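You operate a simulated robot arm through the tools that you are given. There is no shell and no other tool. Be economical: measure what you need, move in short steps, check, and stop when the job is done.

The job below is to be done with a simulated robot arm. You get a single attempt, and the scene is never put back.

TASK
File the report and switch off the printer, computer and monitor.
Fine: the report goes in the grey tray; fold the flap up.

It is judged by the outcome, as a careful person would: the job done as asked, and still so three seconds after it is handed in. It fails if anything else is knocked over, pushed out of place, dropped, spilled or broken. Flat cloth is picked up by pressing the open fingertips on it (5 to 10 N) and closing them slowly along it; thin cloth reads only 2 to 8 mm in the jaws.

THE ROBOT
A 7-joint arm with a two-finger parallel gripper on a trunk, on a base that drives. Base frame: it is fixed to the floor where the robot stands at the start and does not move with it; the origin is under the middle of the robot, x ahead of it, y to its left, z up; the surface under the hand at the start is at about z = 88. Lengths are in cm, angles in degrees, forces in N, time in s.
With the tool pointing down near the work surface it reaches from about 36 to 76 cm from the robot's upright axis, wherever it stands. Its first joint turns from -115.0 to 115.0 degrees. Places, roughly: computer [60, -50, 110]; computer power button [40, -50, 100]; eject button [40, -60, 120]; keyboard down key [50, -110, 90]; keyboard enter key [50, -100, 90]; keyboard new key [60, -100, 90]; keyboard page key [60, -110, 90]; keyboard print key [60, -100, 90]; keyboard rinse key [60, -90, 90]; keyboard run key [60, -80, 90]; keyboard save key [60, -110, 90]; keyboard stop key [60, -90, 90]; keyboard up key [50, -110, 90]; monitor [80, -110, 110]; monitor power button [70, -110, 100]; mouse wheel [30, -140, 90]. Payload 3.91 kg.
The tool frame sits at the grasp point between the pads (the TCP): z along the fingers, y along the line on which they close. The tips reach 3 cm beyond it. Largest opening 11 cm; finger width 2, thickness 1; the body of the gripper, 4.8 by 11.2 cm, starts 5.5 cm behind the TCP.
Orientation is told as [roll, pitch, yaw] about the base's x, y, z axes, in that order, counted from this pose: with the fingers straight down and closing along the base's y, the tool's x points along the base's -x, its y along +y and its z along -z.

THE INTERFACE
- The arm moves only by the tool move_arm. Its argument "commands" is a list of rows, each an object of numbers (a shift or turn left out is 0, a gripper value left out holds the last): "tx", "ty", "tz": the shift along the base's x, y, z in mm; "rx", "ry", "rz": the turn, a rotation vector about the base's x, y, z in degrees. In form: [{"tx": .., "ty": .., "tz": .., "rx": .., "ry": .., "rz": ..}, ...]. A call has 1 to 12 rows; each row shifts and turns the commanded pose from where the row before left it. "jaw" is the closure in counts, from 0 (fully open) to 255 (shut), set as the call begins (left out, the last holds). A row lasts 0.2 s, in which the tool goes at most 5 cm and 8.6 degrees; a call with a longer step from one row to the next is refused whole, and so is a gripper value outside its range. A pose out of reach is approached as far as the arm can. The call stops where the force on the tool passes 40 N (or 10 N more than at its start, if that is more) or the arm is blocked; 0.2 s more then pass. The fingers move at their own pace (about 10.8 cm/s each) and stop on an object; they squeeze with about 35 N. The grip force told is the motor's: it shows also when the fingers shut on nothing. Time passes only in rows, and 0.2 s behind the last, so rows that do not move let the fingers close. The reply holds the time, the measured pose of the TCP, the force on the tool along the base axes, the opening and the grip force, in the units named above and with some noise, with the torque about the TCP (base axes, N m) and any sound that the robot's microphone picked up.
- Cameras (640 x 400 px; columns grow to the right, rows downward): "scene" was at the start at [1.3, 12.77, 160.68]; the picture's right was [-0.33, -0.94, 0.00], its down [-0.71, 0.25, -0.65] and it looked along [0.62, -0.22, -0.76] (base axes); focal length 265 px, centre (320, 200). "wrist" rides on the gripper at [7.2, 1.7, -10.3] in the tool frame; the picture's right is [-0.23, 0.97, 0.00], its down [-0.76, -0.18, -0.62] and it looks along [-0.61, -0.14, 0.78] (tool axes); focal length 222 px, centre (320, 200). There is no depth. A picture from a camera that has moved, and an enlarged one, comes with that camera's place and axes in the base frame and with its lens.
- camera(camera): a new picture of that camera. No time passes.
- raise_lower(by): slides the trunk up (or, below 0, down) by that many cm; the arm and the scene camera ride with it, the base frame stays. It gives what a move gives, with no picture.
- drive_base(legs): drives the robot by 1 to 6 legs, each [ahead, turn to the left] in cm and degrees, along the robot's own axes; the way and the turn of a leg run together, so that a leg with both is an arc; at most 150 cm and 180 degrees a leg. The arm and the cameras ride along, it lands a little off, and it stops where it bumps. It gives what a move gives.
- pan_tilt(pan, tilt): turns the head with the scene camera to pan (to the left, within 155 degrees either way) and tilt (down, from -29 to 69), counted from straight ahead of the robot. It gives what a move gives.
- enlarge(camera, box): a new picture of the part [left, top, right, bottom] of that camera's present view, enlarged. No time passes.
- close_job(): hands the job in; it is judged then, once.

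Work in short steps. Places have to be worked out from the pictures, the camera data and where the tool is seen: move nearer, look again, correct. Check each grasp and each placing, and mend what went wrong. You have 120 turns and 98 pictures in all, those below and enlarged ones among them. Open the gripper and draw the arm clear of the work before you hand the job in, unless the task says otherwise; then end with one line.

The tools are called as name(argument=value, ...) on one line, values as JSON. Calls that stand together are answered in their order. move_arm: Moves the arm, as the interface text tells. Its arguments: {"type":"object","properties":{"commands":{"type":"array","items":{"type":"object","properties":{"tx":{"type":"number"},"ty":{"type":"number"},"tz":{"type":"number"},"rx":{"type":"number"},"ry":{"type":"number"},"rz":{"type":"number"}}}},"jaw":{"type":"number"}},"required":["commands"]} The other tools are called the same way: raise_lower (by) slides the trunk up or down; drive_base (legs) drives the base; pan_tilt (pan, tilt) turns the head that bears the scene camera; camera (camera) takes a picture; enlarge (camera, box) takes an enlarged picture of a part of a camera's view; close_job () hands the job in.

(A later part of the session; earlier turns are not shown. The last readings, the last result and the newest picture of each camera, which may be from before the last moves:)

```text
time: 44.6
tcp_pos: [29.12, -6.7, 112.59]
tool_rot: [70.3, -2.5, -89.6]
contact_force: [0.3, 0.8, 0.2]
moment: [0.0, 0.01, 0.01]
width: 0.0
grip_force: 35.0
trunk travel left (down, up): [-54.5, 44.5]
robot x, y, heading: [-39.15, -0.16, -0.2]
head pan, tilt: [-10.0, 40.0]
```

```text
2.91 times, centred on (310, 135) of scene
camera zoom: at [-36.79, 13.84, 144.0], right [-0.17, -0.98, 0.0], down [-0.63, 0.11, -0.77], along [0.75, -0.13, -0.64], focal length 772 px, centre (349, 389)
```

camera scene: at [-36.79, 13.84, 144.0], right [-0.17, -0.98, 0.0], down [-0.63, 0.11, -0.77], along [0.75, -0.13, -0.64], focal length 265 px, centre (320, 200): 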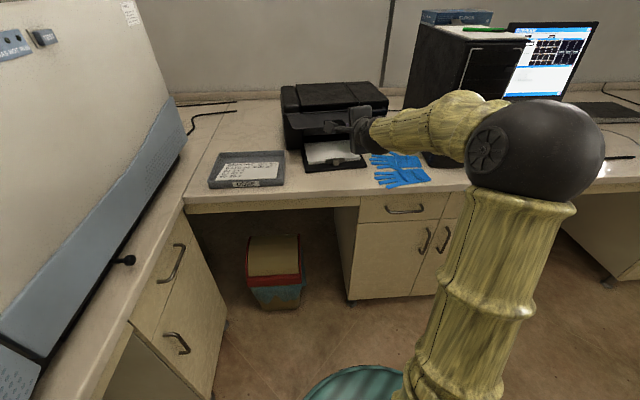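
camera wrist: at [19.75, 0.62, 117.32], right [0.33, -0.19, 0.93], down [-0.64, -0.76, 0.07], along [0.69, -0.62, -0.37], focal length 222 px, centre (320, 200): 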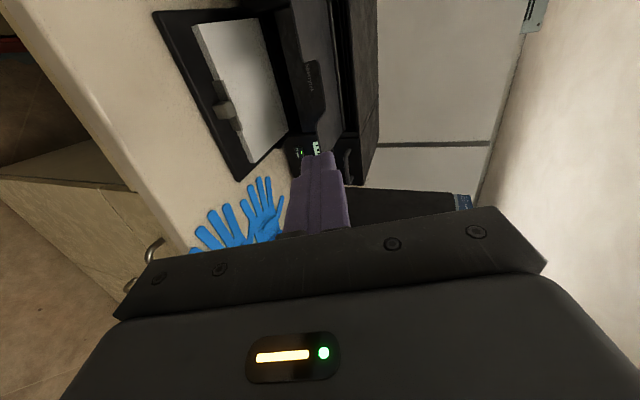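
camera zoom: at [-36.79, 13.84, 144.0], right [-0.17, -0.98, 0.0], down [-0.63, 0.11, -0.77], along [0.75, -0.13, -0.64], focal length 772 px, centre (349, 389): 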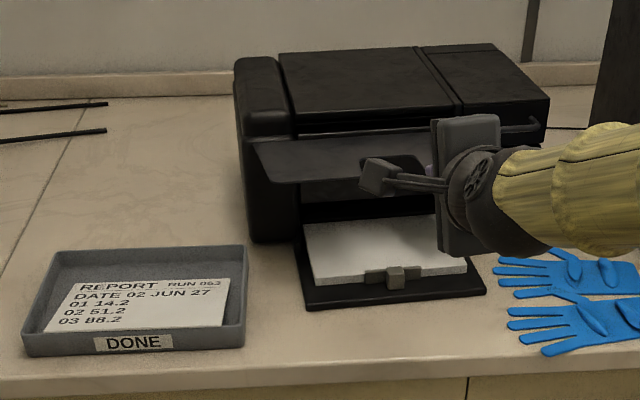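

The flap is hinged at about x 60, z 104, its free edge near x 51.5, z 102.5. I level the hand, drop to z 99 in front, and reach under the flap.

move_arm(commands=[{"ry": -6, "ty": 25}, {"ry": -6, "ty": 30}, {"ry": -6, "tz": -30}, {"tz": -35}, {"tz": -35}, {"tz": -36}, {"tx": 30}, {"tx": 30}, {"tx": 30}])

camera(camera="wrist")

camera(camera="scene")

```text
time: 46.6
tcp_pos: [38.23, -1.25, 98.59]
tool_rot: [88.2, -2.4, -90.4]
contact_force: [0.7, -0.1, 0.2]
moment: [0.01, 0.0, 0.01]
width: 0.0
grip_force: 34.8
trunk travel left (down, up): [-54.5, 44.5]
robot x, y, heading: [-39.03, -0.24, 0.0]
head pan, tilt: [-10.0, 40.0]
```

```text
57 pictures are left
camera wrist: at [27.83, 6.2, 100.37], right [0.03, -0.19, 0.98], down [-0.63, -0.76, -0.13], along [0.77, -0.62, -0.14], focal length 222 px, centre (320, 200)
```

wrist: 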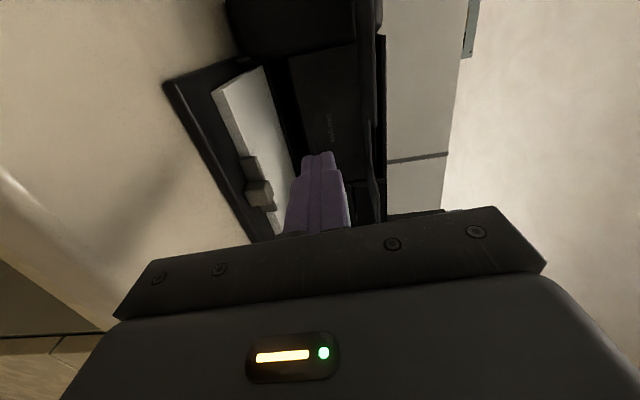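

```text
56 pictures are left
camera scene: at [-36.76, 13.9, 143.99], right [-0.17, -0.98, 0.0], down [-0.63, 0.11, -0.77], along [0.75, -0.13, -0.64], focal length 265 px, centre (320, 200)
```

scene: 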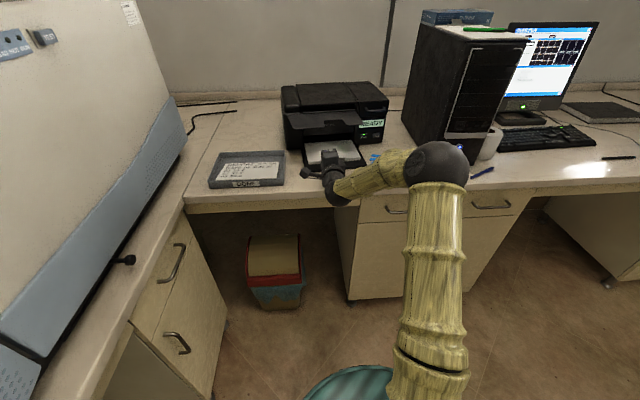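

enlarge(camera="wrist", box=[220, 0, 450, 230])

```text
1.74 times, centred on (335, 115) of wrist
camera zoom: at [27.83, 6.2, 100.37], right [0.03, -0.19, 0.98], down [-0.63, -0.76, -0.13], along [0.77, -0.62, -0.14], focal length 386 px, centre (294, 348)
```

zoom: 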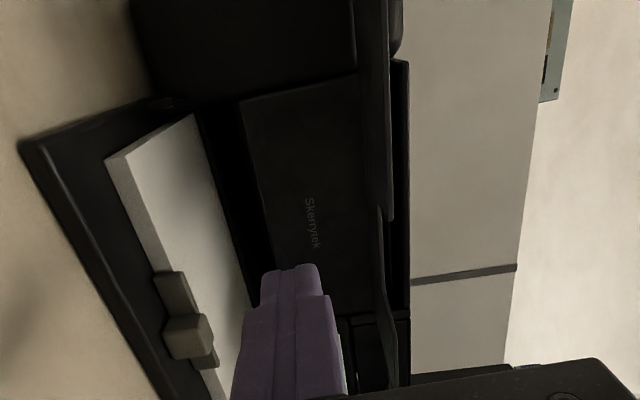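

Flap free edge is near z 103.5; I slide under it at z 100.

move_arm(commands=[{"tz": 12, "tx": 20}, {"tx": 30}, {"tx": 30}, {"tx": 30}, {"tx": 28}])

camera(camera="wrist")

enlarge(camera="scene", box=[250, 70, 420, 200])

```text
time: 47.8
tcp_pos: [52.04, -1.18, 99.99]
tool_rot: [88.3, -2.3, -90.5]
contact_force: [-1.0, -0.1, -0.2]
moment: [0.02, 0.0, 0.03]
width: 0.0
grip_force: 34.9
trunk travel left (down, up): [-54.5, 44.5]
robot x, y, heading: [-38.79, 0.19, 0.2]
head pan, tilt: [-10.0, 40.0]
```

```text
54 pictures are left
camera wrist: at [41.63, 6.28, 101.64], right [0.03, -0.19, 0.98], down [-0.63, -0.76, -0.13], along [0.77, -0.62, -0.14], focal length 222 px, centre (320, 200)
```

wrist: 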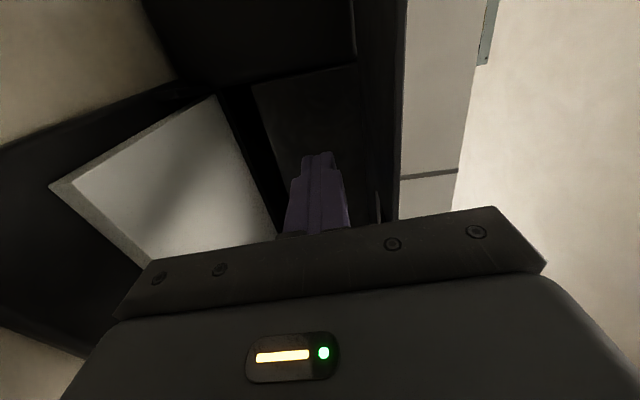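

```text
3.08 times, centred on (335, 135) of scene
camera zoom: at [-36.76, 13.92, 143.99], right [-0.17, -0.98, 0.0], down [-0.63, 0.11, -0.77], along [0.75, -0.13, -0.64], focal length 816 px, centre (274, 400)
```

zoom: 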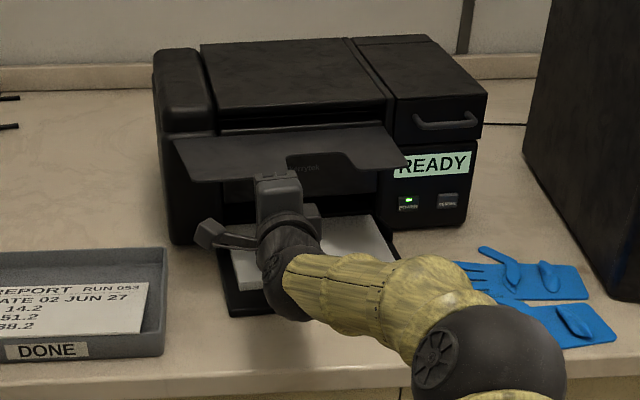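

Fingers are under the flap. Lift along an arc.

move_arm(commands=[{"tz": 15}, {"tz": 15}, {"tz": 15}, {"tz": 15, "tx": 5}, {"tz": 15, "tx": 5}])

enlarge(camera="scene", box=[250, 70, 420, 200])

camera(camera="wrist")

```text
time: 49.0
tcp_pos: [52.92, -1.25, 107.47]
tool_rot: [88.3, -2.5, -90.4]
contact_force: [0.6, 0.0, 0.0]
moment: [-0.03, 0.02, 0.05]
width: 0.0
grip_force: 34.6
trunk travel left (down, up): [-54.5, 44.5]
robot x, y, heading: [-39.27, -0.26, 0.1]
head pan, tilt: [-10.0, 40.0]
```

```text
3.08 times, centred on (335, 135) of scene
camera zoom: at [-36.79, 13.92, 143.99], right [-0.17, -0.98, 0.0], down [-0.63, 0.11, -0.77], along [0.75, -0.13, -0.64], focal length 816 px, centre (274, 400)
```

zoom: 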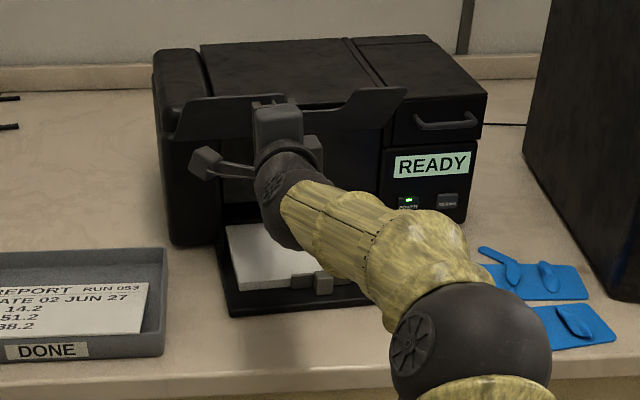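

```text
51 pictures are left
camera wrist: at [42.53, 6.23, 109.19], right [0.03, -0.19, 0.98], down [-0.63, -0.76, -0.13], along [0.77, -0.62, -0.14], focal length 222 px, centre (320, 200)
```

wrist: 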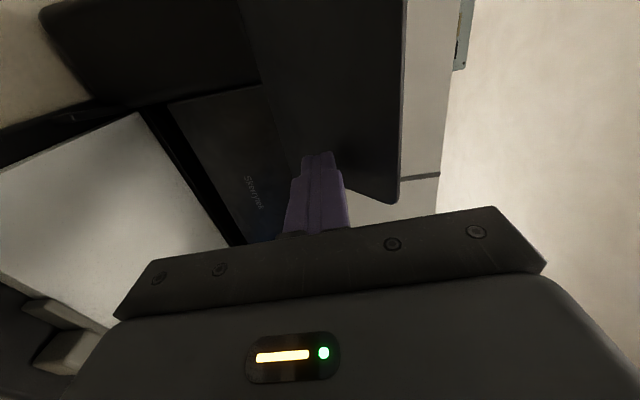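

The flap is swinging up well. Continue up a little and push forward to vertical.

move_arm(commands=[{"tz": 10, "tx": 5}, {"tz": 5, "tx": 10}, {"tx": 10}, {"tx": 10}, {"tx": 8}, {"tx": 6}])

enlarge(camera="scene", box=[250, 70, 420, 200])

camera(camera="wrist")

```text
time: 50.4
tcp_pos: [56.51, -1.43, 107.93]
tool_rot: [88.3, -2.4, -90.4]
contact_force: [0.6, -0.1, -1.1]
moment: [-0.01, 0.0, -0.04]
width: 0.0
grip_force: 34.9
out of reach, approached as far as the arm can: row 4, 5, 6
trunk travel left (down, up): [-54.5, 44.5]
robot x, y, heading: [-38.99, 0.21, -0.1]
head pan, tilt: [-10.0, 40.0]
```

```text
3.08 times, centred on (335, 135) of scene
camera zoom: at [-36.79, 13.93, 143.99], right [-0.17, -0.98, 0.0], down [-0.63, 0.11, -0.77], along [0.75, -0.13, -0.64], focal length 816 px, centre (274, 400)
```

zoom: 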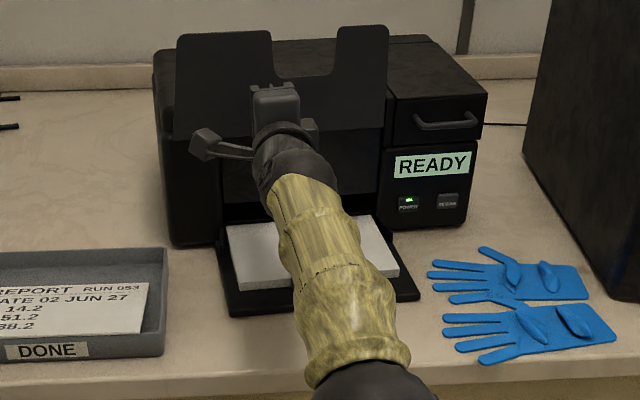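

```text
49 pictures are left
camera wrist: at [46.14, 5.87, 109.64], right [0.03, -0.19, 0.98], down [-0.63, -0.76, -0.13], along [0.77, -0.62, -0.14], focal length 222 px, centre (320, 200)
```

wrist: 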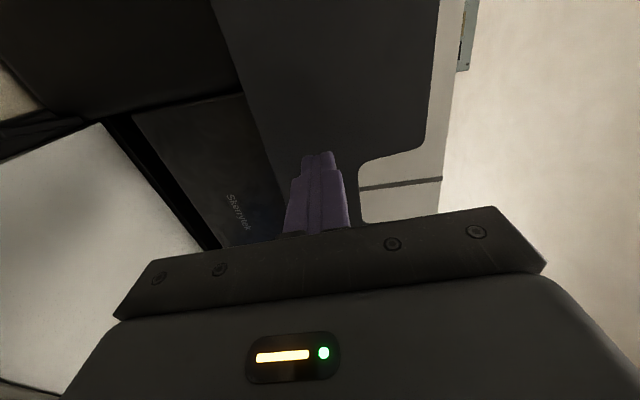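

Nearly upright, but the arm is at full stretch; I drive the base up a bit while pulling the hand back equally, holding the flap until then... first a small base nudge of 2 cm to keep the flap supported.

drive_base(legs=[[1.5, 0]])

enlarge(camera="scene", box=[250, 70, 420, 200])

```text
time: 51.2
tcp_pos: [58.07, -1.66, 107.81]
tool_rot: [88.3, -2.5, -90.4]
contact_force: [0.4, -0.1, -0.1]
moment: [-0.02, -0.01, -0.03]
width: 0.0
grip_force: 34.5
trunk travel left (down, up): [-54.5, 44.5]
robot x, y, heading: [-37.6, -0.03, 0.1]
head pan, tilt: [-10.0, 40.0]
```

```text
3.08 times, centred on (335, 135) of scene
camera zoom: at [-35.29, 13.9, 143.99], right [-0.17, -0.98, 0.0], down [-0.63, 0.11, -0.77], along [0.75, -0.13, -0.64], focal length 816 px, centre (274, 400)
```

zoom: 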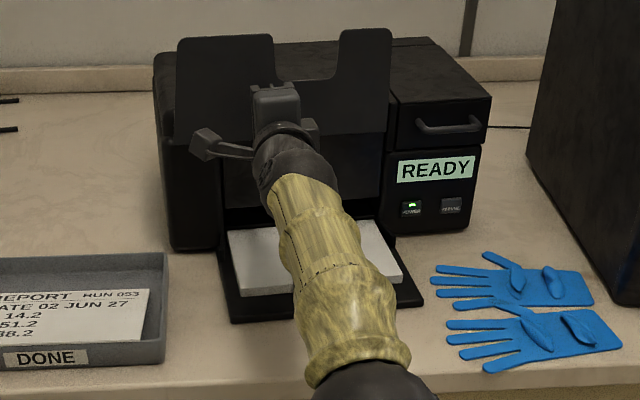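

move_arm(commands=[{"tx": -20}, {"tx": -30}, {"tx": -20}])

drive_base(legs=[[8, 0]])

enlarge(camera="scene", box=[250, 70, 420, 200])

camera(camera="wrist")

```text
time: 52.0
tcp_pos: [50.92, -1.5, 108.0]
tool_rot: [88.4, -2.4, -90.5]
contact_force: [0.4, -0.1, -0.3]
moment: [-0.02, -0.03, -0.03]
width: 0.0
grip_force: 34.8
trunk travel left (down, up): [-54.5, 44.5]
robot x, y, heading: [-38.02, 0.26, -0.2]
head pan, tilt: [-10.0, 40.0]
```

```text
time: 53.1
tcp_pos: [58.83, -1.85, 107.96]
tool_rot: [88.3, -2.4, -90.6]
contact_force: [0.8, 0.6, 0.4]
moment: [0.0, 0.01, 0.01]
width: 0.0
grip_force: 35.0
trunk travel left (down, up): [-54.5, 44.5]
robot x, y, heading: [-29.81, -0.38, 0.2]
head pan, tilt: [-10.0, 40.0]
```

```text
3.08 times, centred on (335, 135) of scene
camera zoom: at [-27.35, 13.9, 143.99], right [-0.17, -0.98, 0.0], down [-0.63, 0.11, -0.77], along [0.75, -0.13, -0.64], focal length 816 px, centre (274, 400)
```

zoom: 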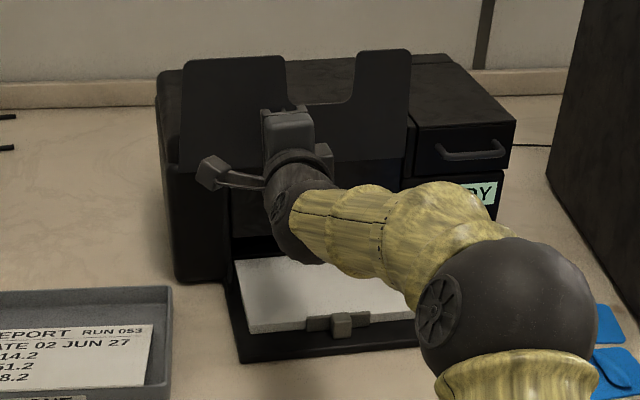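

```text
46 pictures are left
camera wrist: at [48.47, 5.76, 109.64], right [0.03, -0.19, 0.98], down [-0.63, -0.76, -0.13], along [0.77, -0.62, -0.14], focal length 222 px, centre (320, 200)
```

wrist: 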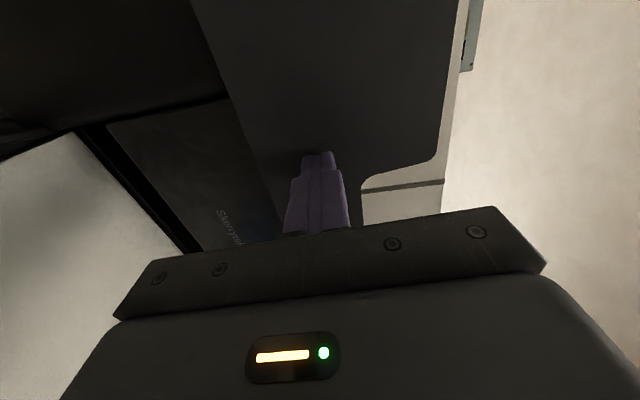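

The flap holds itself. Push forward gently until resistance.

move_arm(commands=[{"tx": 4}, {"tx": 4}, {"tx": 4}, {"tx": 4}, {"tx": 4}])

camera(camera="wrist")

```text
time: 53.7
tcp_pos: [59.05, -1.61, 108.05]
tool_rot: [88.2, -2.4, -90.4]
contact_force: [-28.4, 0.3, 1.3]
moment: [0.06, 0.22, -0.04]
width: 0.0
grip_force: 34.7
trunk travel left (down, up): [-54.5, 44.5]
robot x, y, heading: [-29.89, -0.08, -0.1]
head pan, tilt: [-10.0, 40.0]
stopped in row 3: the force on the tool passed its limit at 45 N (the readings are from after the stop); the commanded pose is now the measured one
```

```text
45 pictures are left
camera wrist: at [48.62, 5.74, 109.72], right [0.03, -0.19, 0.98], down [-0.63, -0.76, -0.13], along [0.77, -0.62, -0.14], focal length 222 px, centre (320, 200)
```

wrist: 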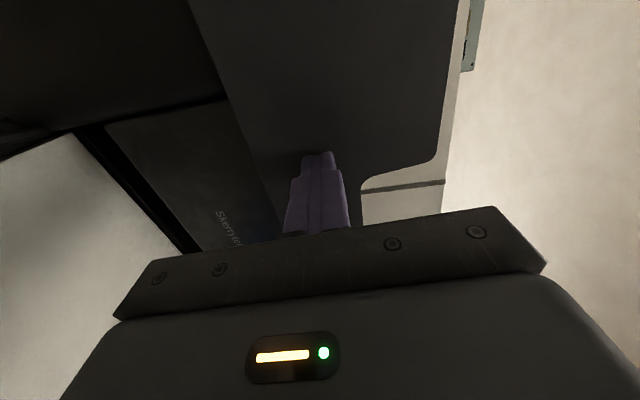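

The flap is at its stop. Retract and locate the printer POWER button.

move_arm(commands=[{"tx": -20}, {"tx": -40}, {"tx": -40}, {"tx": -40}, {"tx": -40}])

enlarge(camera="scene", box=[250, 70, 420, 200])

camera(camera="wrist")

```text
time: 54.9
tcp_pos: [41.15, -1.4, 107.67]
tool_rot: [88.0, -2.4, -90.4]
contact_force: [-0.7, -0.2, 0.8]
moment: [0.0, 0.0, 0.0]
width: 0.0
grip_force: 34.7
trunk travel left (down, up): [-54.5, 44.5]
robot x, y, heading: [-29.79, -0.27, 0.0]
head pan, tilt: [-10.0, 40.0]
```

```text
3.08 times, centred on (335, 135) of scene
camera zoom: at [-27.51, 13.91, 144.0], right [-0.17, -0.98, 0.0], down [-0.63, 0.11, -0.77], along [0.75, -0.13, -0.64], focal length 816 px, centre (274, 400)
```

zoom: 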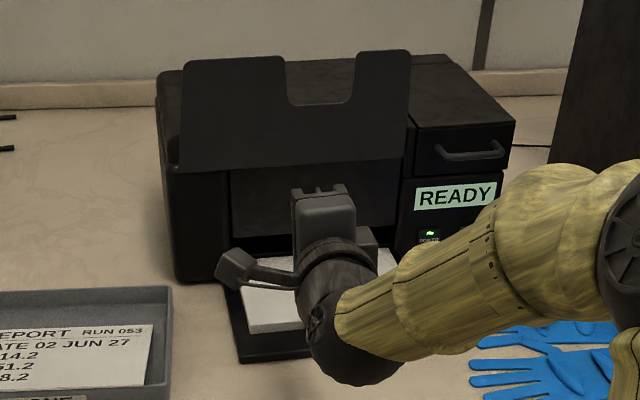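

```text
43 pictures are left
camera wrist: at [30.81, 6.01, 109.37], right [0.03, -0.19, 0.98], down [-0.63, -0.76, -0.12], along [0.77, -0.62, -0.14], focal length 222 px, centre (320, 200)
```

wrist: 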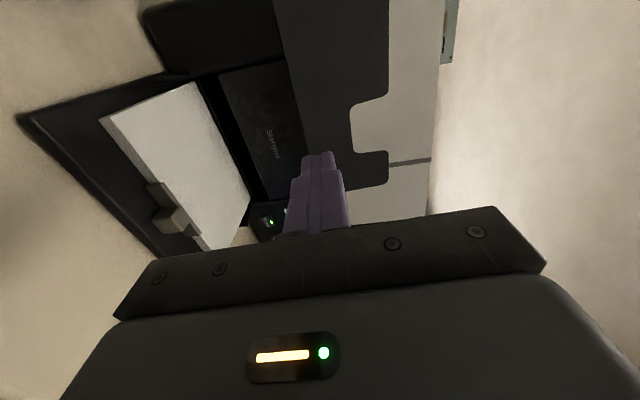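

The flap is upright. POWER button is at about [60.7, -21.7, 93.3]. I shift right and tilt the hand down to ~55° for clearance over the gloves.

move_arm(commands=[{"ty": -30, "ry": 6}, {"ty": -35, "ry": 6}, {"ty": -35, "ry": 6}, {"ty": -35, "ry": 6}, {"ty": -35, "ry": 6}, {"ty": -30, "ry": 3}, {"tx": 20, "tz": -30}, {"tx": 20, "tz": -20}])

camera(camera="scene")

camera(camera="wrist")

```text
time: 56.7
tcp_pos: [45.56, -21.61, 102.64]
tool_rot: [54.9, -2.3, -89.1]
contact_force: [-0.5, 0.7, -0.2]
moment: [0.0, -0.02, -0.01]
width: 0.0
grip_force: 35.0
trunk travel left (down, up): [-54.5, 44.5]
robot x, y, heading: [-29.97, -0.12, 0.0]
head pan, tilt: [-10.0, 40.0]
```

```text
42 pictures are left
camera scene: at [-27.4, 13.9, 143.99], right [-0.17, -0.98, 0.0], down [-0.63, 0.11, -0.77], along [0.75, -0.13, -0.64], focal length 265 px, centre (320, 200)
```

scene: 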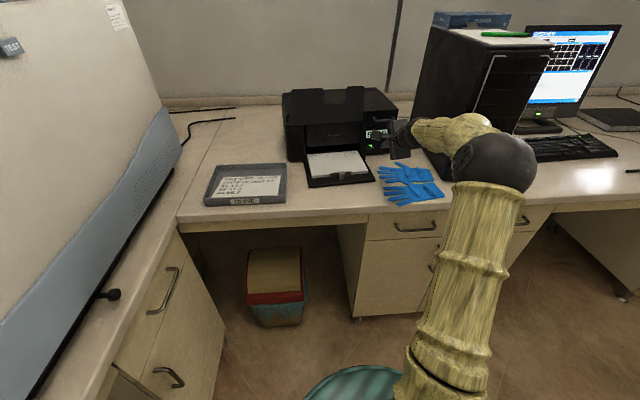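

```text
41 pictures are left
camera wrist: at [37.7, -14.27, 109.6], right [0.56, -0.19, 0.81], down [-0.6, -0.76, 0.24], along [0.57, -0.62, -0.54], focal length 222 px, centre (320, 200)
```

wrist: 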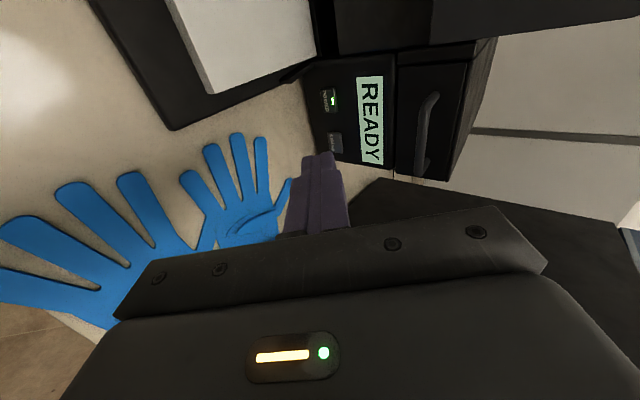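

Button confirmed at [60.5, -21.7, 93.2]. Move close, staying short of contact.

move_arm(commands=[{"tx": 25, "tz": -30}, {"tx": 25, "tz": -30}, {"tx": 25, "tz": -23}, {"tx": 20}])

camera(camera="wrist")

```text
time: 57.7
tcp_pos: [54.87, -21.61, 94.43]
tool_rot: [54.9, -2.3, -89.0]
contact_force: [-0.1, 0.4, -0.1]
moment: [0.0, 0.02, 0.01]
width: 0.01
grip_force: 35.2
trunk travel left (down, up): [-54.5, 44.5]
robot x, y, heading: [-29.99, 0.13, 0.0]
head pan, tilt: [-10.0, 40.0]
```

```text
40 pictures are left
camera wrist: at [47.14, -14.32, 101.45], right [0.56, -0.19, 0.81], down [-0.6, -0.76, 0.24], along [0.57, -0.62, -0.54], focal length 222 px, centre (320, 200)
```

wrist: 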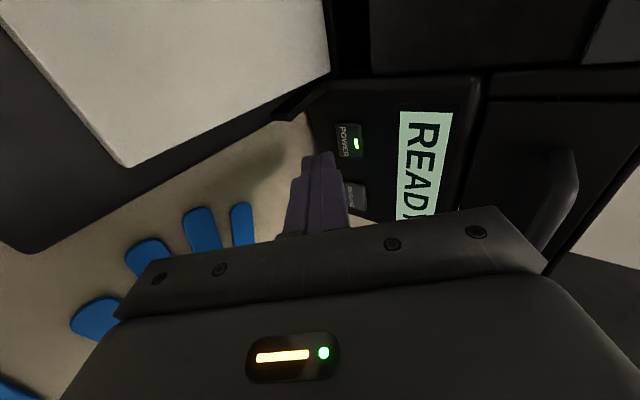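

Press slowly.

move_arm(commands=[{"tx": 8, "ty": -1}, {"tx": 8}, {"tx": 4}, {"tx": 4}, {"tx": 3}, {"tx": 3}, {"tx": 3}, {"tx": 3}])

camera(camera="wrist")

```text
time: 59.5
tcp_pos: [58.61, -21.8, 94.31]
tool_rot: [54.9, -2.2, -89.0]
contact_force: [-2.9, -0.1, 0.1]
moment: [-0.03, 0.04, -0.01]
width: 0.01
grip_force: 35.2
trunk travel left (down, up): [-54.5, 44.5]
robot x, y, heading: [-30.15, 0.23, 0.0]
head pan, tilt: [-10.0, 40.0]
heard: click
```

```text
39 pictures are left
camera wrist: at [50.75, -14.35, 101.41], right [0.56, -0.19, 0.81], down [-0.6, -0.76, 0.24], along [0.57, -0.62, -0.54], focal length 222 px, centre (320, 200)
```

wrist: 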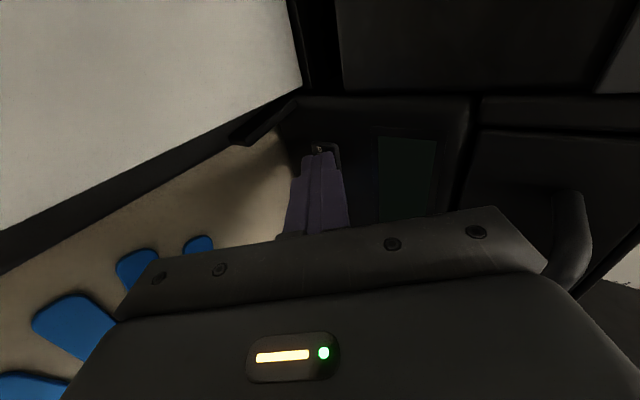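

Click heard and the display went dark. Retract and move toward the computer's power button near [38.5, -51, 96].

move_arm(commands=[{"tx": -20}, {"tx": -40, "tz": 20}, {"tx": -40, "tz": 30}, {"tx": -40, "tz": 30}, {"tx": -45}, {"tx": -45}, {"tx": -45}])

camera(camera="scene")

camera(camera="wrist")

```text
time: 61.1
tcp_pos: [31.11, -21.74, 102.45]
tool_rot: [54.9, -2.3, -89.0]
contact_force: [-0.1, 0.2, -0.1]
moment: [-0.02, 0.0, -0.01]
width: 0.02
grip_force: 35.1
trunk travel left (down, up): [-54.5, 44.5]
robot x, y, heading: [-29.86, 0.04, -0.0]
head pan, tilt: [-10.0, 40.0]
```

```text
38 pictures are left
camera scene: at [-27.52, 13.89, 144.0], right [-0.17, -0.98, 0.0], down [-0.63, 0.11, -0.77], along [0.75, -0.13, -0.64], focal length 265 px, centre (320, 200)
```

scene: 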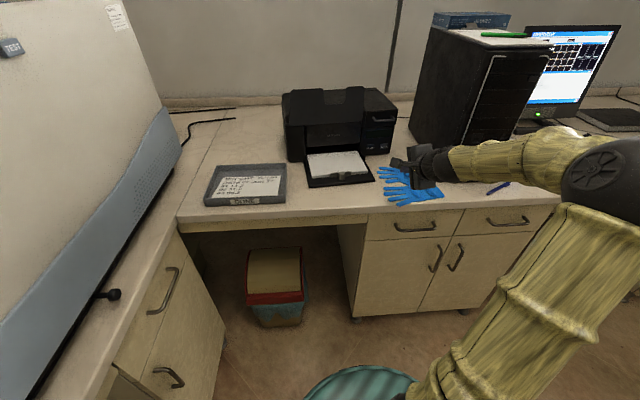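

```text
37 pictures are left
camera wrist: at [23.19, -14.3, 109.43], right [0.56, -0.19, 0.81], down [-0.6, -0.76, 0.24], along [0.57, -0.62, -0.54], focal length 222 px, centre (320, 200)
```

wrist: 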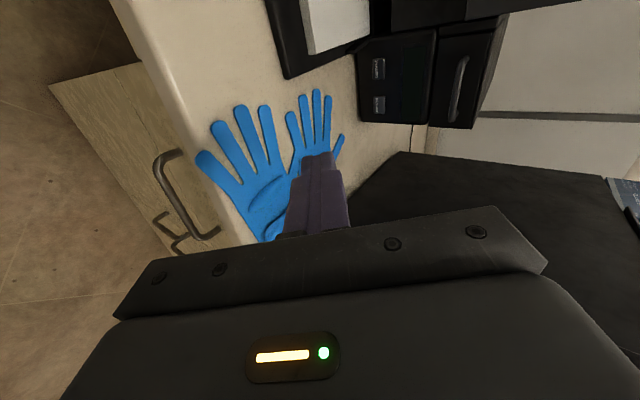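

Printer is off. I back off and shift the base ~38 cm to the right for the computer button.

drive_base(legs=[[-22, 0], [0, -90], [38, 0], [0, 90]])

pan_tilt(pan=-5, tilt=35)

camera(camera="scene")

```text
time: 76.5
tcp_pos: [9.82, -58.95, 102.38]
tool_rot: [54.9, -2.3, -87.9]
contact_force: [0.3, -0.1, -0.4]
moment: [0.03, -0.01, -0.01]
width: 0.0
grip_force: 34.8
trunk travel left (down, up): [-54.5, 44.5]
robot x, y, heading: [-51.77, -38.53, 1.2]
head pan, tilt: [-10.0, 40.0]
```

```text
time: 77.2
tcp_pos: [9.7, -59.01, 102.46]
tool_rot: [54.9, -2.3, -87.9]
contact_force: [-1.2, 0.1, -0.1]
moment: [-0.02, -0.04, 0.01]
width: 0.01
grip_force: 35.4
trunk travel left (down, up): [-54.5, 44.5]
robot x, y, heading: [-51.63, -38.43, 1.2]
head pan, tilt: [-5.0, 35.0]
```

```text
36 pictures are left
camera scene: at [-49.23, -23.7, 144.75], right [-0.07, -1.0, 0.0], down [-0.57, 0.04, -0.82], along [0.82, -0.06, -0.57], focal length 265 px, centre (320, 200)
```

scene: 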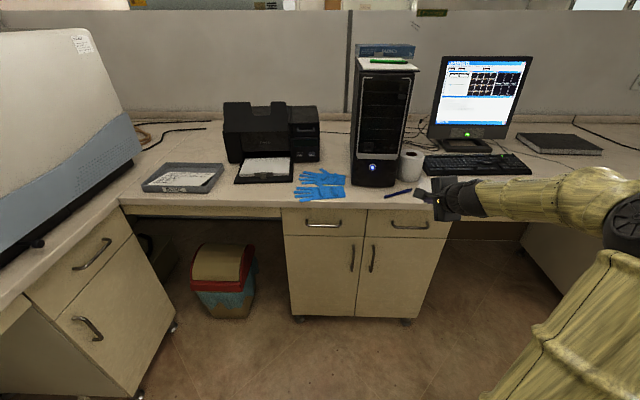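

enlarge(camera="scene", box=[330, 40, 550, 210])

enlarge(camera="scene", box=[330, 130, 430, 210])

```text
2.35 times, centred on (440, 125) of scene
camera zoom: at [-49.23, -23.7, 144.75], right [-0.07, -1.0, 0.0], down [-0.57, 0.04, -0.82], along [0.82, -0.06, -0.57], focal length 624 px, centre (38, 376)
```

zoom: 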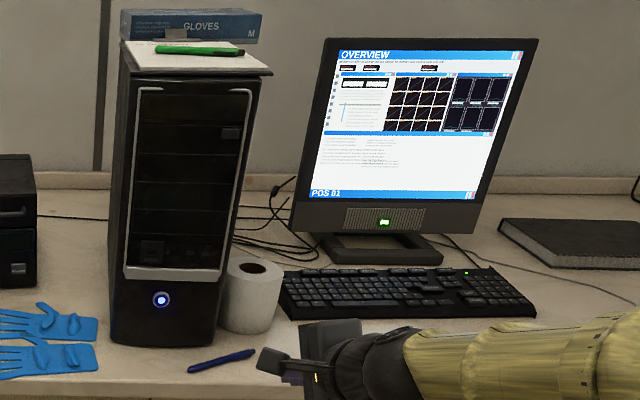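

```text
5.00 times, centred on (380, 170) of scene
camera zoom: at [-49.23, -23.7, 144.75], right [-0.07, -1.0, 0.0], down [-0.57, 0.04, -0.82], along [0.82, -0.06, -0.57], focal length 1327 px, centre (20, 350)
```

zoom: 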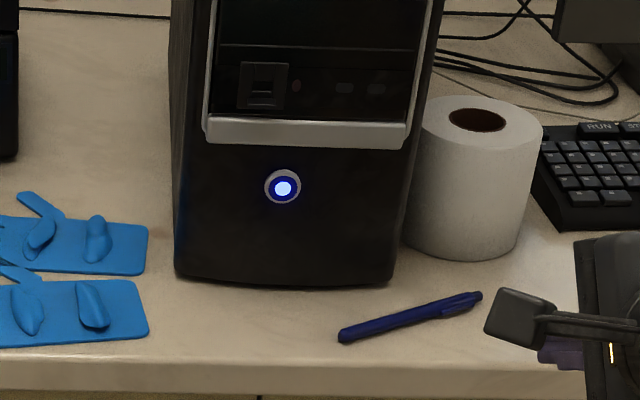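

Power button at about [40, -50.4, 97]. Drive closer, pitch to 75° and align in front of it.

drive_base(legs=[[12, -1.2]])

move_arm(commands=[{"ry": -5, "ty": 25}, {"ry": -5, "ty": 30}, {"ry": -5, "ty": 30}, {"ry": -5}, {"tz": -25}, {"tz": -20}])

camera(camera="wrist")

enlarge(camera="scene", box=[300, 100, 460, 220])

```text
time: 78.5
tcp_pos: [21.62, -59.89, 102.35]
tool_rot: [54.9, -2.2, -89.0]
contact_force: [0.2, 0.7, -0.4]
moment: [0.0, -0.03, 0.01]
width: 0.0
grip_force: 35.0
trunk travel left (down, up): [-54.5, 44.5]
robot x, y, heading: [-39.08, -37.99, 0.1]
head pan, tilt: [-5.0, 35.0]
```

```text
time: 79.9
tcp_pos: [21.45, -51.55, 97.86]
tool_rot: [75.0, -2.3, -89.8]
contact_force: [-0.7, -0.3, -0.1]
moment: [-0.04, 0.01, -0.01]
width: 0.0
grip_force: 35.1
trunk travel left (down, up): [-54.5, 44.5]
robot x, y, heading: [-39.53, -38.05, -0.1]
head pan, tilt: [-5.0, 35.0]
```

```text
33 pictures are left
camera wrist: at [11.76, -44.03, 101.88], right [0.25, -0.19, 0.95], down [-0.65, -0.76, 0.02], along [0.72, -0.62, -0.31], focal length 222 px, centre (320, 200)
```

wrist: 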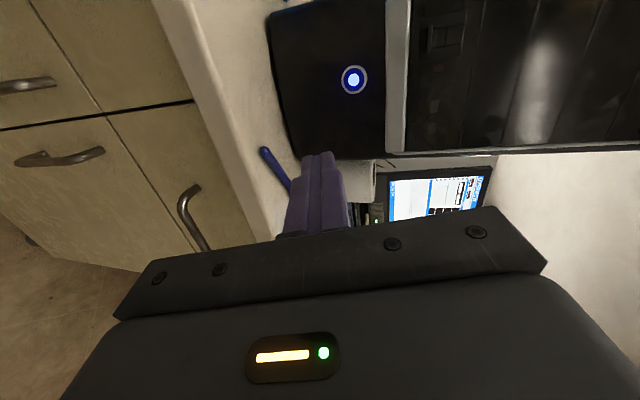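

```text
3.33 times, centred on (380, 160) of scene
camera zoom: at [-36.66, -23.62, 144.75], right [-0.09, -1.0, 0.0], down [-0.57, 0.05, -0.82], along [0.82, -0.07, -0.57], focal length 884 px, centre (120, 333)
```

zoom: 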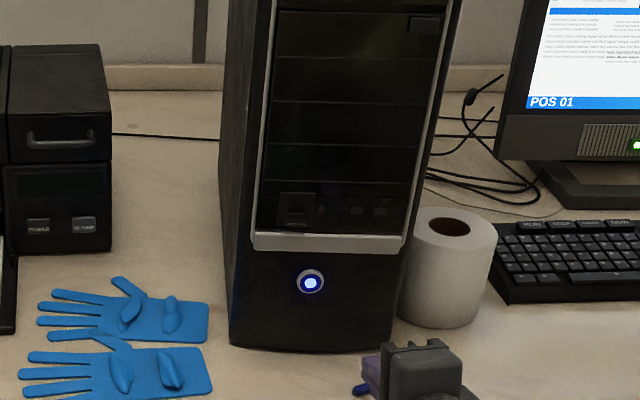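

Button triangulated at [38.6, -49.7, 97.5]. Move to 1.5 cm short of it.

move_arm(commands=[{"tx": 30, "ty": 18, "tz": -2}, {"tx": 40}, {"tx": 40}, {"tx": 15}])

camera(camera="wrist")

```text
time: 80.9
tcp_pos: [34.16, -49.61, 97.65]
tool_rot: [74.9, -2.4, -89.8]
contact_force: [-0.3, 0.3, 0.7]
moment: [0.02, -0.02, 0.02]
width: 0.0
grip_force: 34.8
trunk travel left (down, up): [-54.5, 44.5]
robot x, y, heading: [-39.07, -38.31, 0.1]
head pan, tilt: [-5.0, 35.0]
```

```text
31 pictures are left
camera wrist: at [24.39, -42.23, 101.67], right [0.25, -0.19, 0.95], down [-0.65, -0.76, 0.02], along [0.72, -0.62, -0.31], focal length 222 px, centre (320, 200)
```

wrist: 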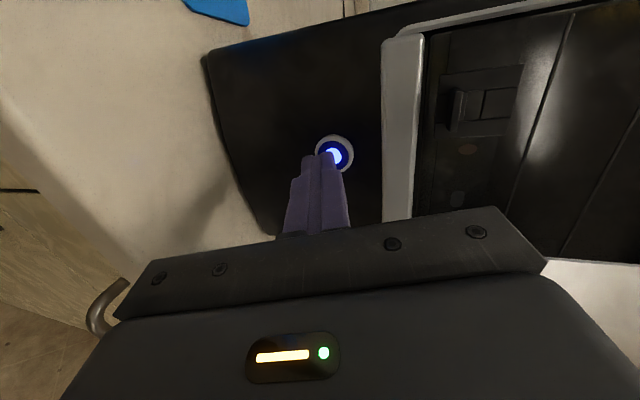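

Aligned. Press slowly.

move_arm(commands=[{"tx": 6}, {"tx": 4}, {"tx": 3}, {"tx": 3}, {"tx": 3}, {"tx": 3}])

camera(camera="wrist")

```text
time: 82.0
tcp_pos: [35.03, -49.64, 97.48]
tool_rot: [74.8, -2.4, -89.7]
contact_force: [-26.0, -0.7, 7.5]
moment: [-0.06, -0.23, -0.23]
width: 0.0
grip_force: 34.6
trunk travel left (down, up): [-54.5, 44.5]
robot x, y, heading: [-39.67, -38.11, 0.1]
head pan, tilt: [-5.0, 35.0]
heard: click
stopped in row 5: the force on the tool passed its limit at 44 N (the readings are from after the stop); the commanded pose is now the measured one
```

```text
30 pictures are left
camera wrist: at [25.26, -42.25, 101.76], right [0.26, -0.19, 0.95], down [-0.64, -0.76, 0.02], along [0.72, -0.62, -0.32], focal length 222 px, centre (320, 200)
```

wrist: 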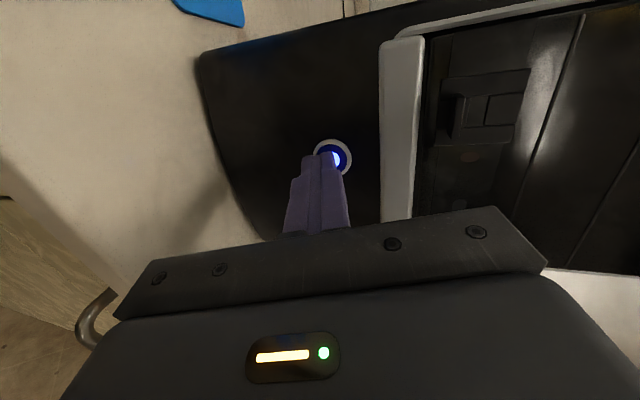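

A click, though the LED is still lit. Back off and look at the LED and screen.

move_arm(commands=[{"tx": -10}, {"tx": -20}, {"tx": -40}, {"tx": -40}])

enlarge(camera="scene", box=[330, 20, 560, 180])

```text
time: 83.0
tcp_pos: [24.38, -49.62, 97.34]
tool_rot: [74.6, -2.4, -89.6]
contact_force: [-0.9, 0.5, 0.3]
moment: [-0.02, -0.02, -0.01]
width: 0.02
grip_force: 34.6
trunk travel left (down, up): [-54.5, 44.5]
robot x, y, heading: [-39.18, -38.17, 0.2]
head pan, tilt: [-5.0, 35.0]
```

```text
2.50 times, centred on (445, 100) of scene
camera zoom: at [-36.77, -23.62, 144.75], right [-0.09, -1.0, 0.0], down [-0.57, 0.05, -0.82], along [0.82, -0.07, -0.57], focal length 663 px, centre (8, 450)
```

zoom: 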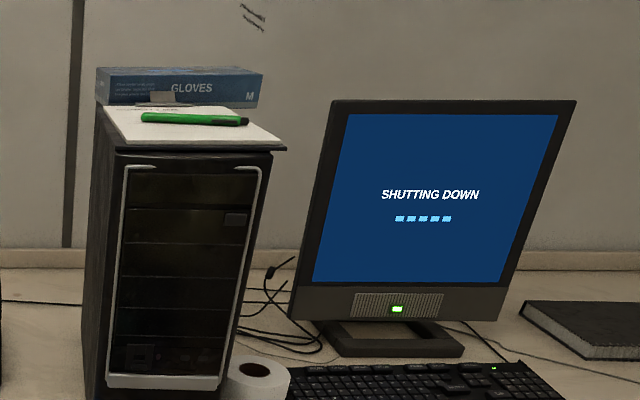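

"SHUTTING DOWN" is displayed. While it finishes, I back off and shift the base right toward the monitor.

drive_base(legs=[[-16, 0], [0, -90], [57, 0], [0, 90]])

camera(camera="scene")

```text
time: 98.8
tcp_pos: [9.24, -106.95, 97.32]
tool_rot: [74.6, -2.4, -90.4]
contact_force: [0.1, -0.1, -0.6]
moment: [0.02, 0.04, -0.01]
width: 0.01
grip_force: 34.8
trunk travel left (down, up): [-54.5, 44.5]
robot x, y, heading: [-54.09, -94.91, -0.6]
head pan, tilt: [-5.0, 35.0]
```

```text
28 pictures are left
camera scene: at [-51.49, -80.25, 144.75], right [-0.1, -1.0, 0.0], down [-0.57, 0.06, -0.82], along [0.82, -0.08, -0.57], focal length 265 px, centre (320, 200)
```

scene: 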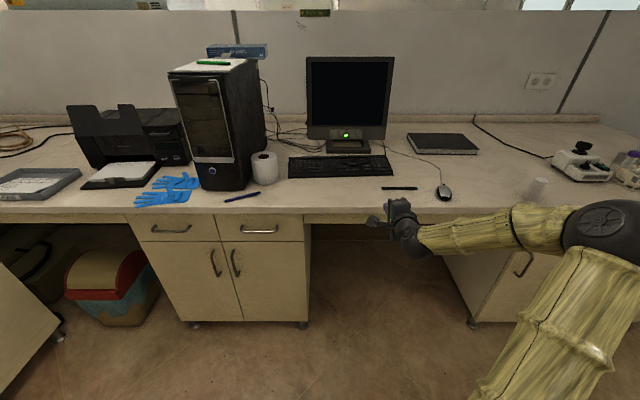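

enlarge(camera="scene", box=[280, 50, 460, 210])

enlarge(camera="scene", box=[60, 90, 260, 210])

```text
2.50 times, centred on (370, 130) of scene
camera zoom: at [-51.49, -80.25, 144.75], right [-0.1, -1.0, 0.0], down [-0.57, 0.06, -0.82], along [0.82, -0.08, -0.57], focal length 663 px, centre (195, 375)
```

zoom: 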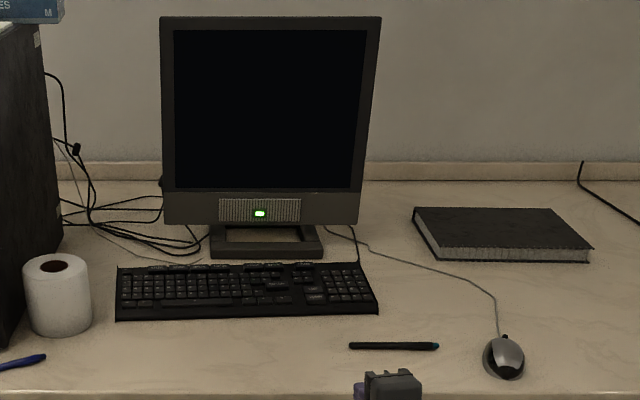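

```text
3.20 times, centred on (160, 150) of scene
camera zoom: at [-51.49, -80.25, 144.75], right [-0.1, -1.0, 0.0], down [-0.57, 0.06, -0.82], along [0.82, -0.08, -0.57], focal length 849 px, centre (832, 360)
```

zoom: 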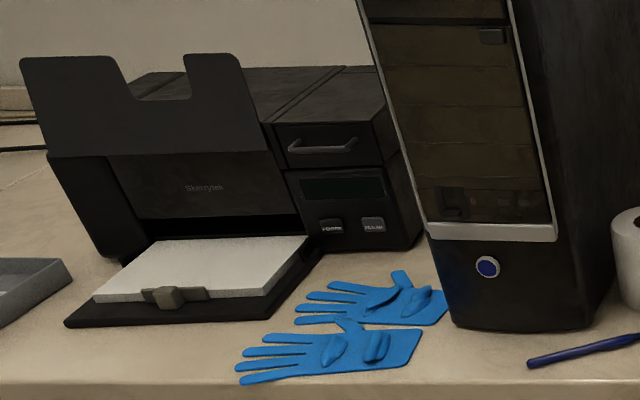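

Computer is off, printer off. Monitor button LED at about [72, -105.3, 96.5]. I straighten the arm first so the elbow stays clear of the cup on the right.

move_arm(commands=[{"tz": 25, "tx": 20, "ry": 4}, {"tz": 25, "tx": 30, "ry": 4}, {"tx": 40, "ry": 4}, {"tx": 40}, {"tx": 40}, {"tx": 30}])

camera(camera="scene")

```text
time: 100.2
tcp_pos: [29.36, -106.86, 102.25]
tool_rot: [62.5, -2.4, -89.8]
contact_force: [0.4, -0.9, -0.9]
moment: [0.03, -0.02, -0.01]
width: 0.01
grip_force: 35.2
trunk travel left (down, up): [-54.5, 44.5]
robot x, y, heading: [-54.29, -94.71, -0.7]
head pan, tilt: [-5.0, 35.0]
```

```text
25 pictures are left
camera scene: at [-51.43, -80.22, 144.74], right [-0.1, -1.0, 0.0], down [-0.57, 0.06, -0.82], along [0.81, -0.08, -0.57], focal length 265 px, centre (320, 200)
```

scene: 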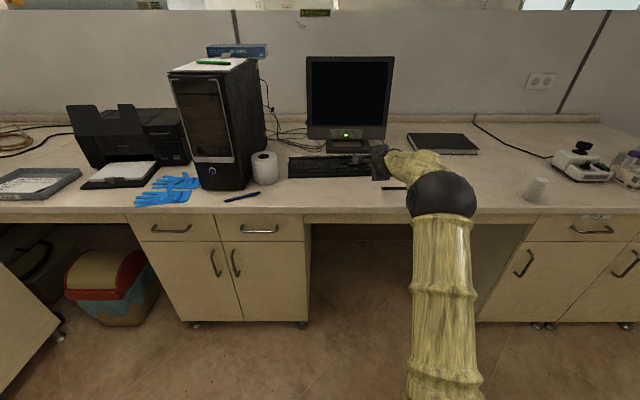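

Elbow is in line and clear. Drive forward 31 cm.

drive_base(legs=[[31, 0.6]])

camera(camera="wrist")

camera(camera="scene")

```text
time: 102.5
tcp_pos: [60.18, -106.54, 102.21]
tool_rot: [62.5, -2.3, -89.4]
contact_force: [0.0, 0.0, 0.5]
moment: [0.01, 0.0, 0.01]
width: 0.0
grip_force: 34.5
trunk travel left (down, up): [-54.5, 44.5]
robot x, y, heading: [-23.82, -94.59, -0.2]
head pan, tilt: [-5.0, 35.0]
```

```text
24 pictures are left
camera wrist: at [51.52, -99.0, 108.24], right [0.45, -0.19, 0.87], down [-0.63, -0.76, 0.16], along [0.64, -0.62, -0.46], focal length 222 px, centre (320, 200)
```

wrist: 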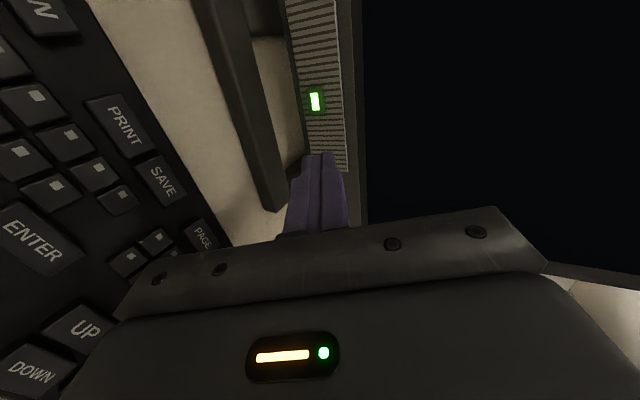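

```text
23 pictures are left
camera scene: at [-20.79, -80.42, 144.75], right [-0.09, -1.0, 0.0], down [-0.57, 0.05, -0.82], along [0.82, -0.07, -0.57], focal length 265 px, centre (320, 200)
```

scene: 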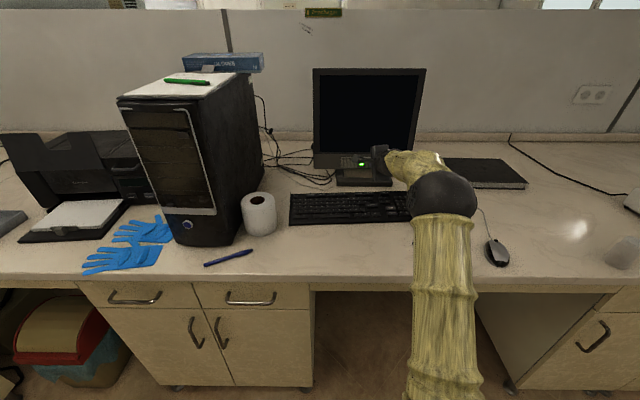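

LED confirmed at ≈[72, -105.3, 96.2]. Lower and come to ~1.5 cm short.

move_arm(commands=[{"tz": -25, "ty": 12, "tx": 15}, {"tz": -25, "tx": 20}, {"tz": -4, "tx": 27}])

camera(camera="wrist")

```text
time: 103.3
tcp_pos: [66.26, -105.26, 97.04]
tool_rot: [62.6, -2.4, -89.4]
contact_force: [0.0, -0.1, 0.1]
moment: [0.03, -0.04, -0.03]
width: 0.0
grip_force: 35.1
trunk travel left (down, up): [-54.5, 44.5]
robot x, y, heading: [-23.68, -95.19, 0.0]
head pan, tilt: [-5.0, 35.0]
```

```text
22 pictures are left
camera wrist: at [57.67, -97.77, 102.86], right [0.45, -0.19, 0.87], down [-0.63, -0.76, 0.16], along [0.64, -0.62, -0.46], focal length 222 px, centre (320, 200)
```

wrist: 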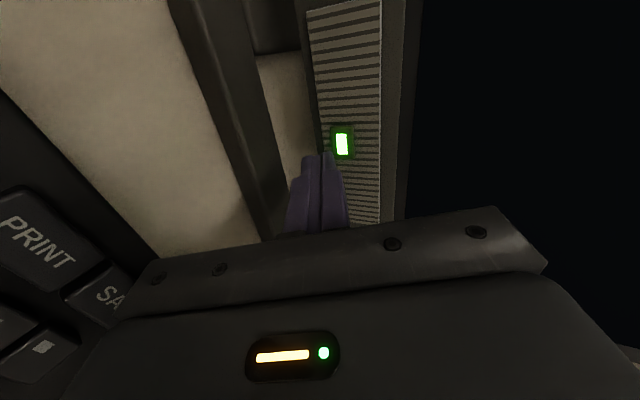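

Aligned; press slowly.

move_arm(commands=[{"tx": 8, "tz": -4}, {"tx": 6}, {"tx": 4}, {"tx": 3}, {"tx": 3}, {"tx": 3}, {"tx": 3}])

camera(camera="wrist")

```text
time: 104.9
tcp_pos: [69.21, -105.18, 96.54]
tool_rot: [62.7, -2.5, -89.4]
contact_force: [-4.6, -1.2, 0.2]
moment: [0.03, 0.04, -0.06]
width: 0.0
grip_force: 34.6
trunk travel left (down, up): [-54.5, 44.5]
robot x, y, heading: [-23.21, -94.92, -0.4]
head pan, tilt: [-5.0, 35.0]
heard: click
```

```text
21 pictures are left
camera wrist: at [60.57, -97.83, 102.52], right [0.45, -0.19, 0.87], down [-0.63, -0.76, 0.16], along [0.64, -0.62, -0.46], focal length 222 px, centre (320, 200)
```

wrist: 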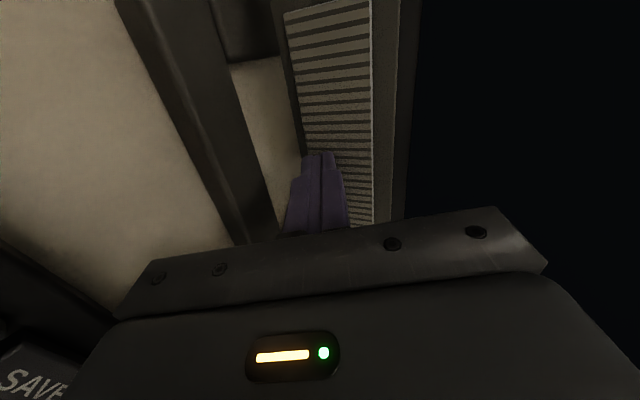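

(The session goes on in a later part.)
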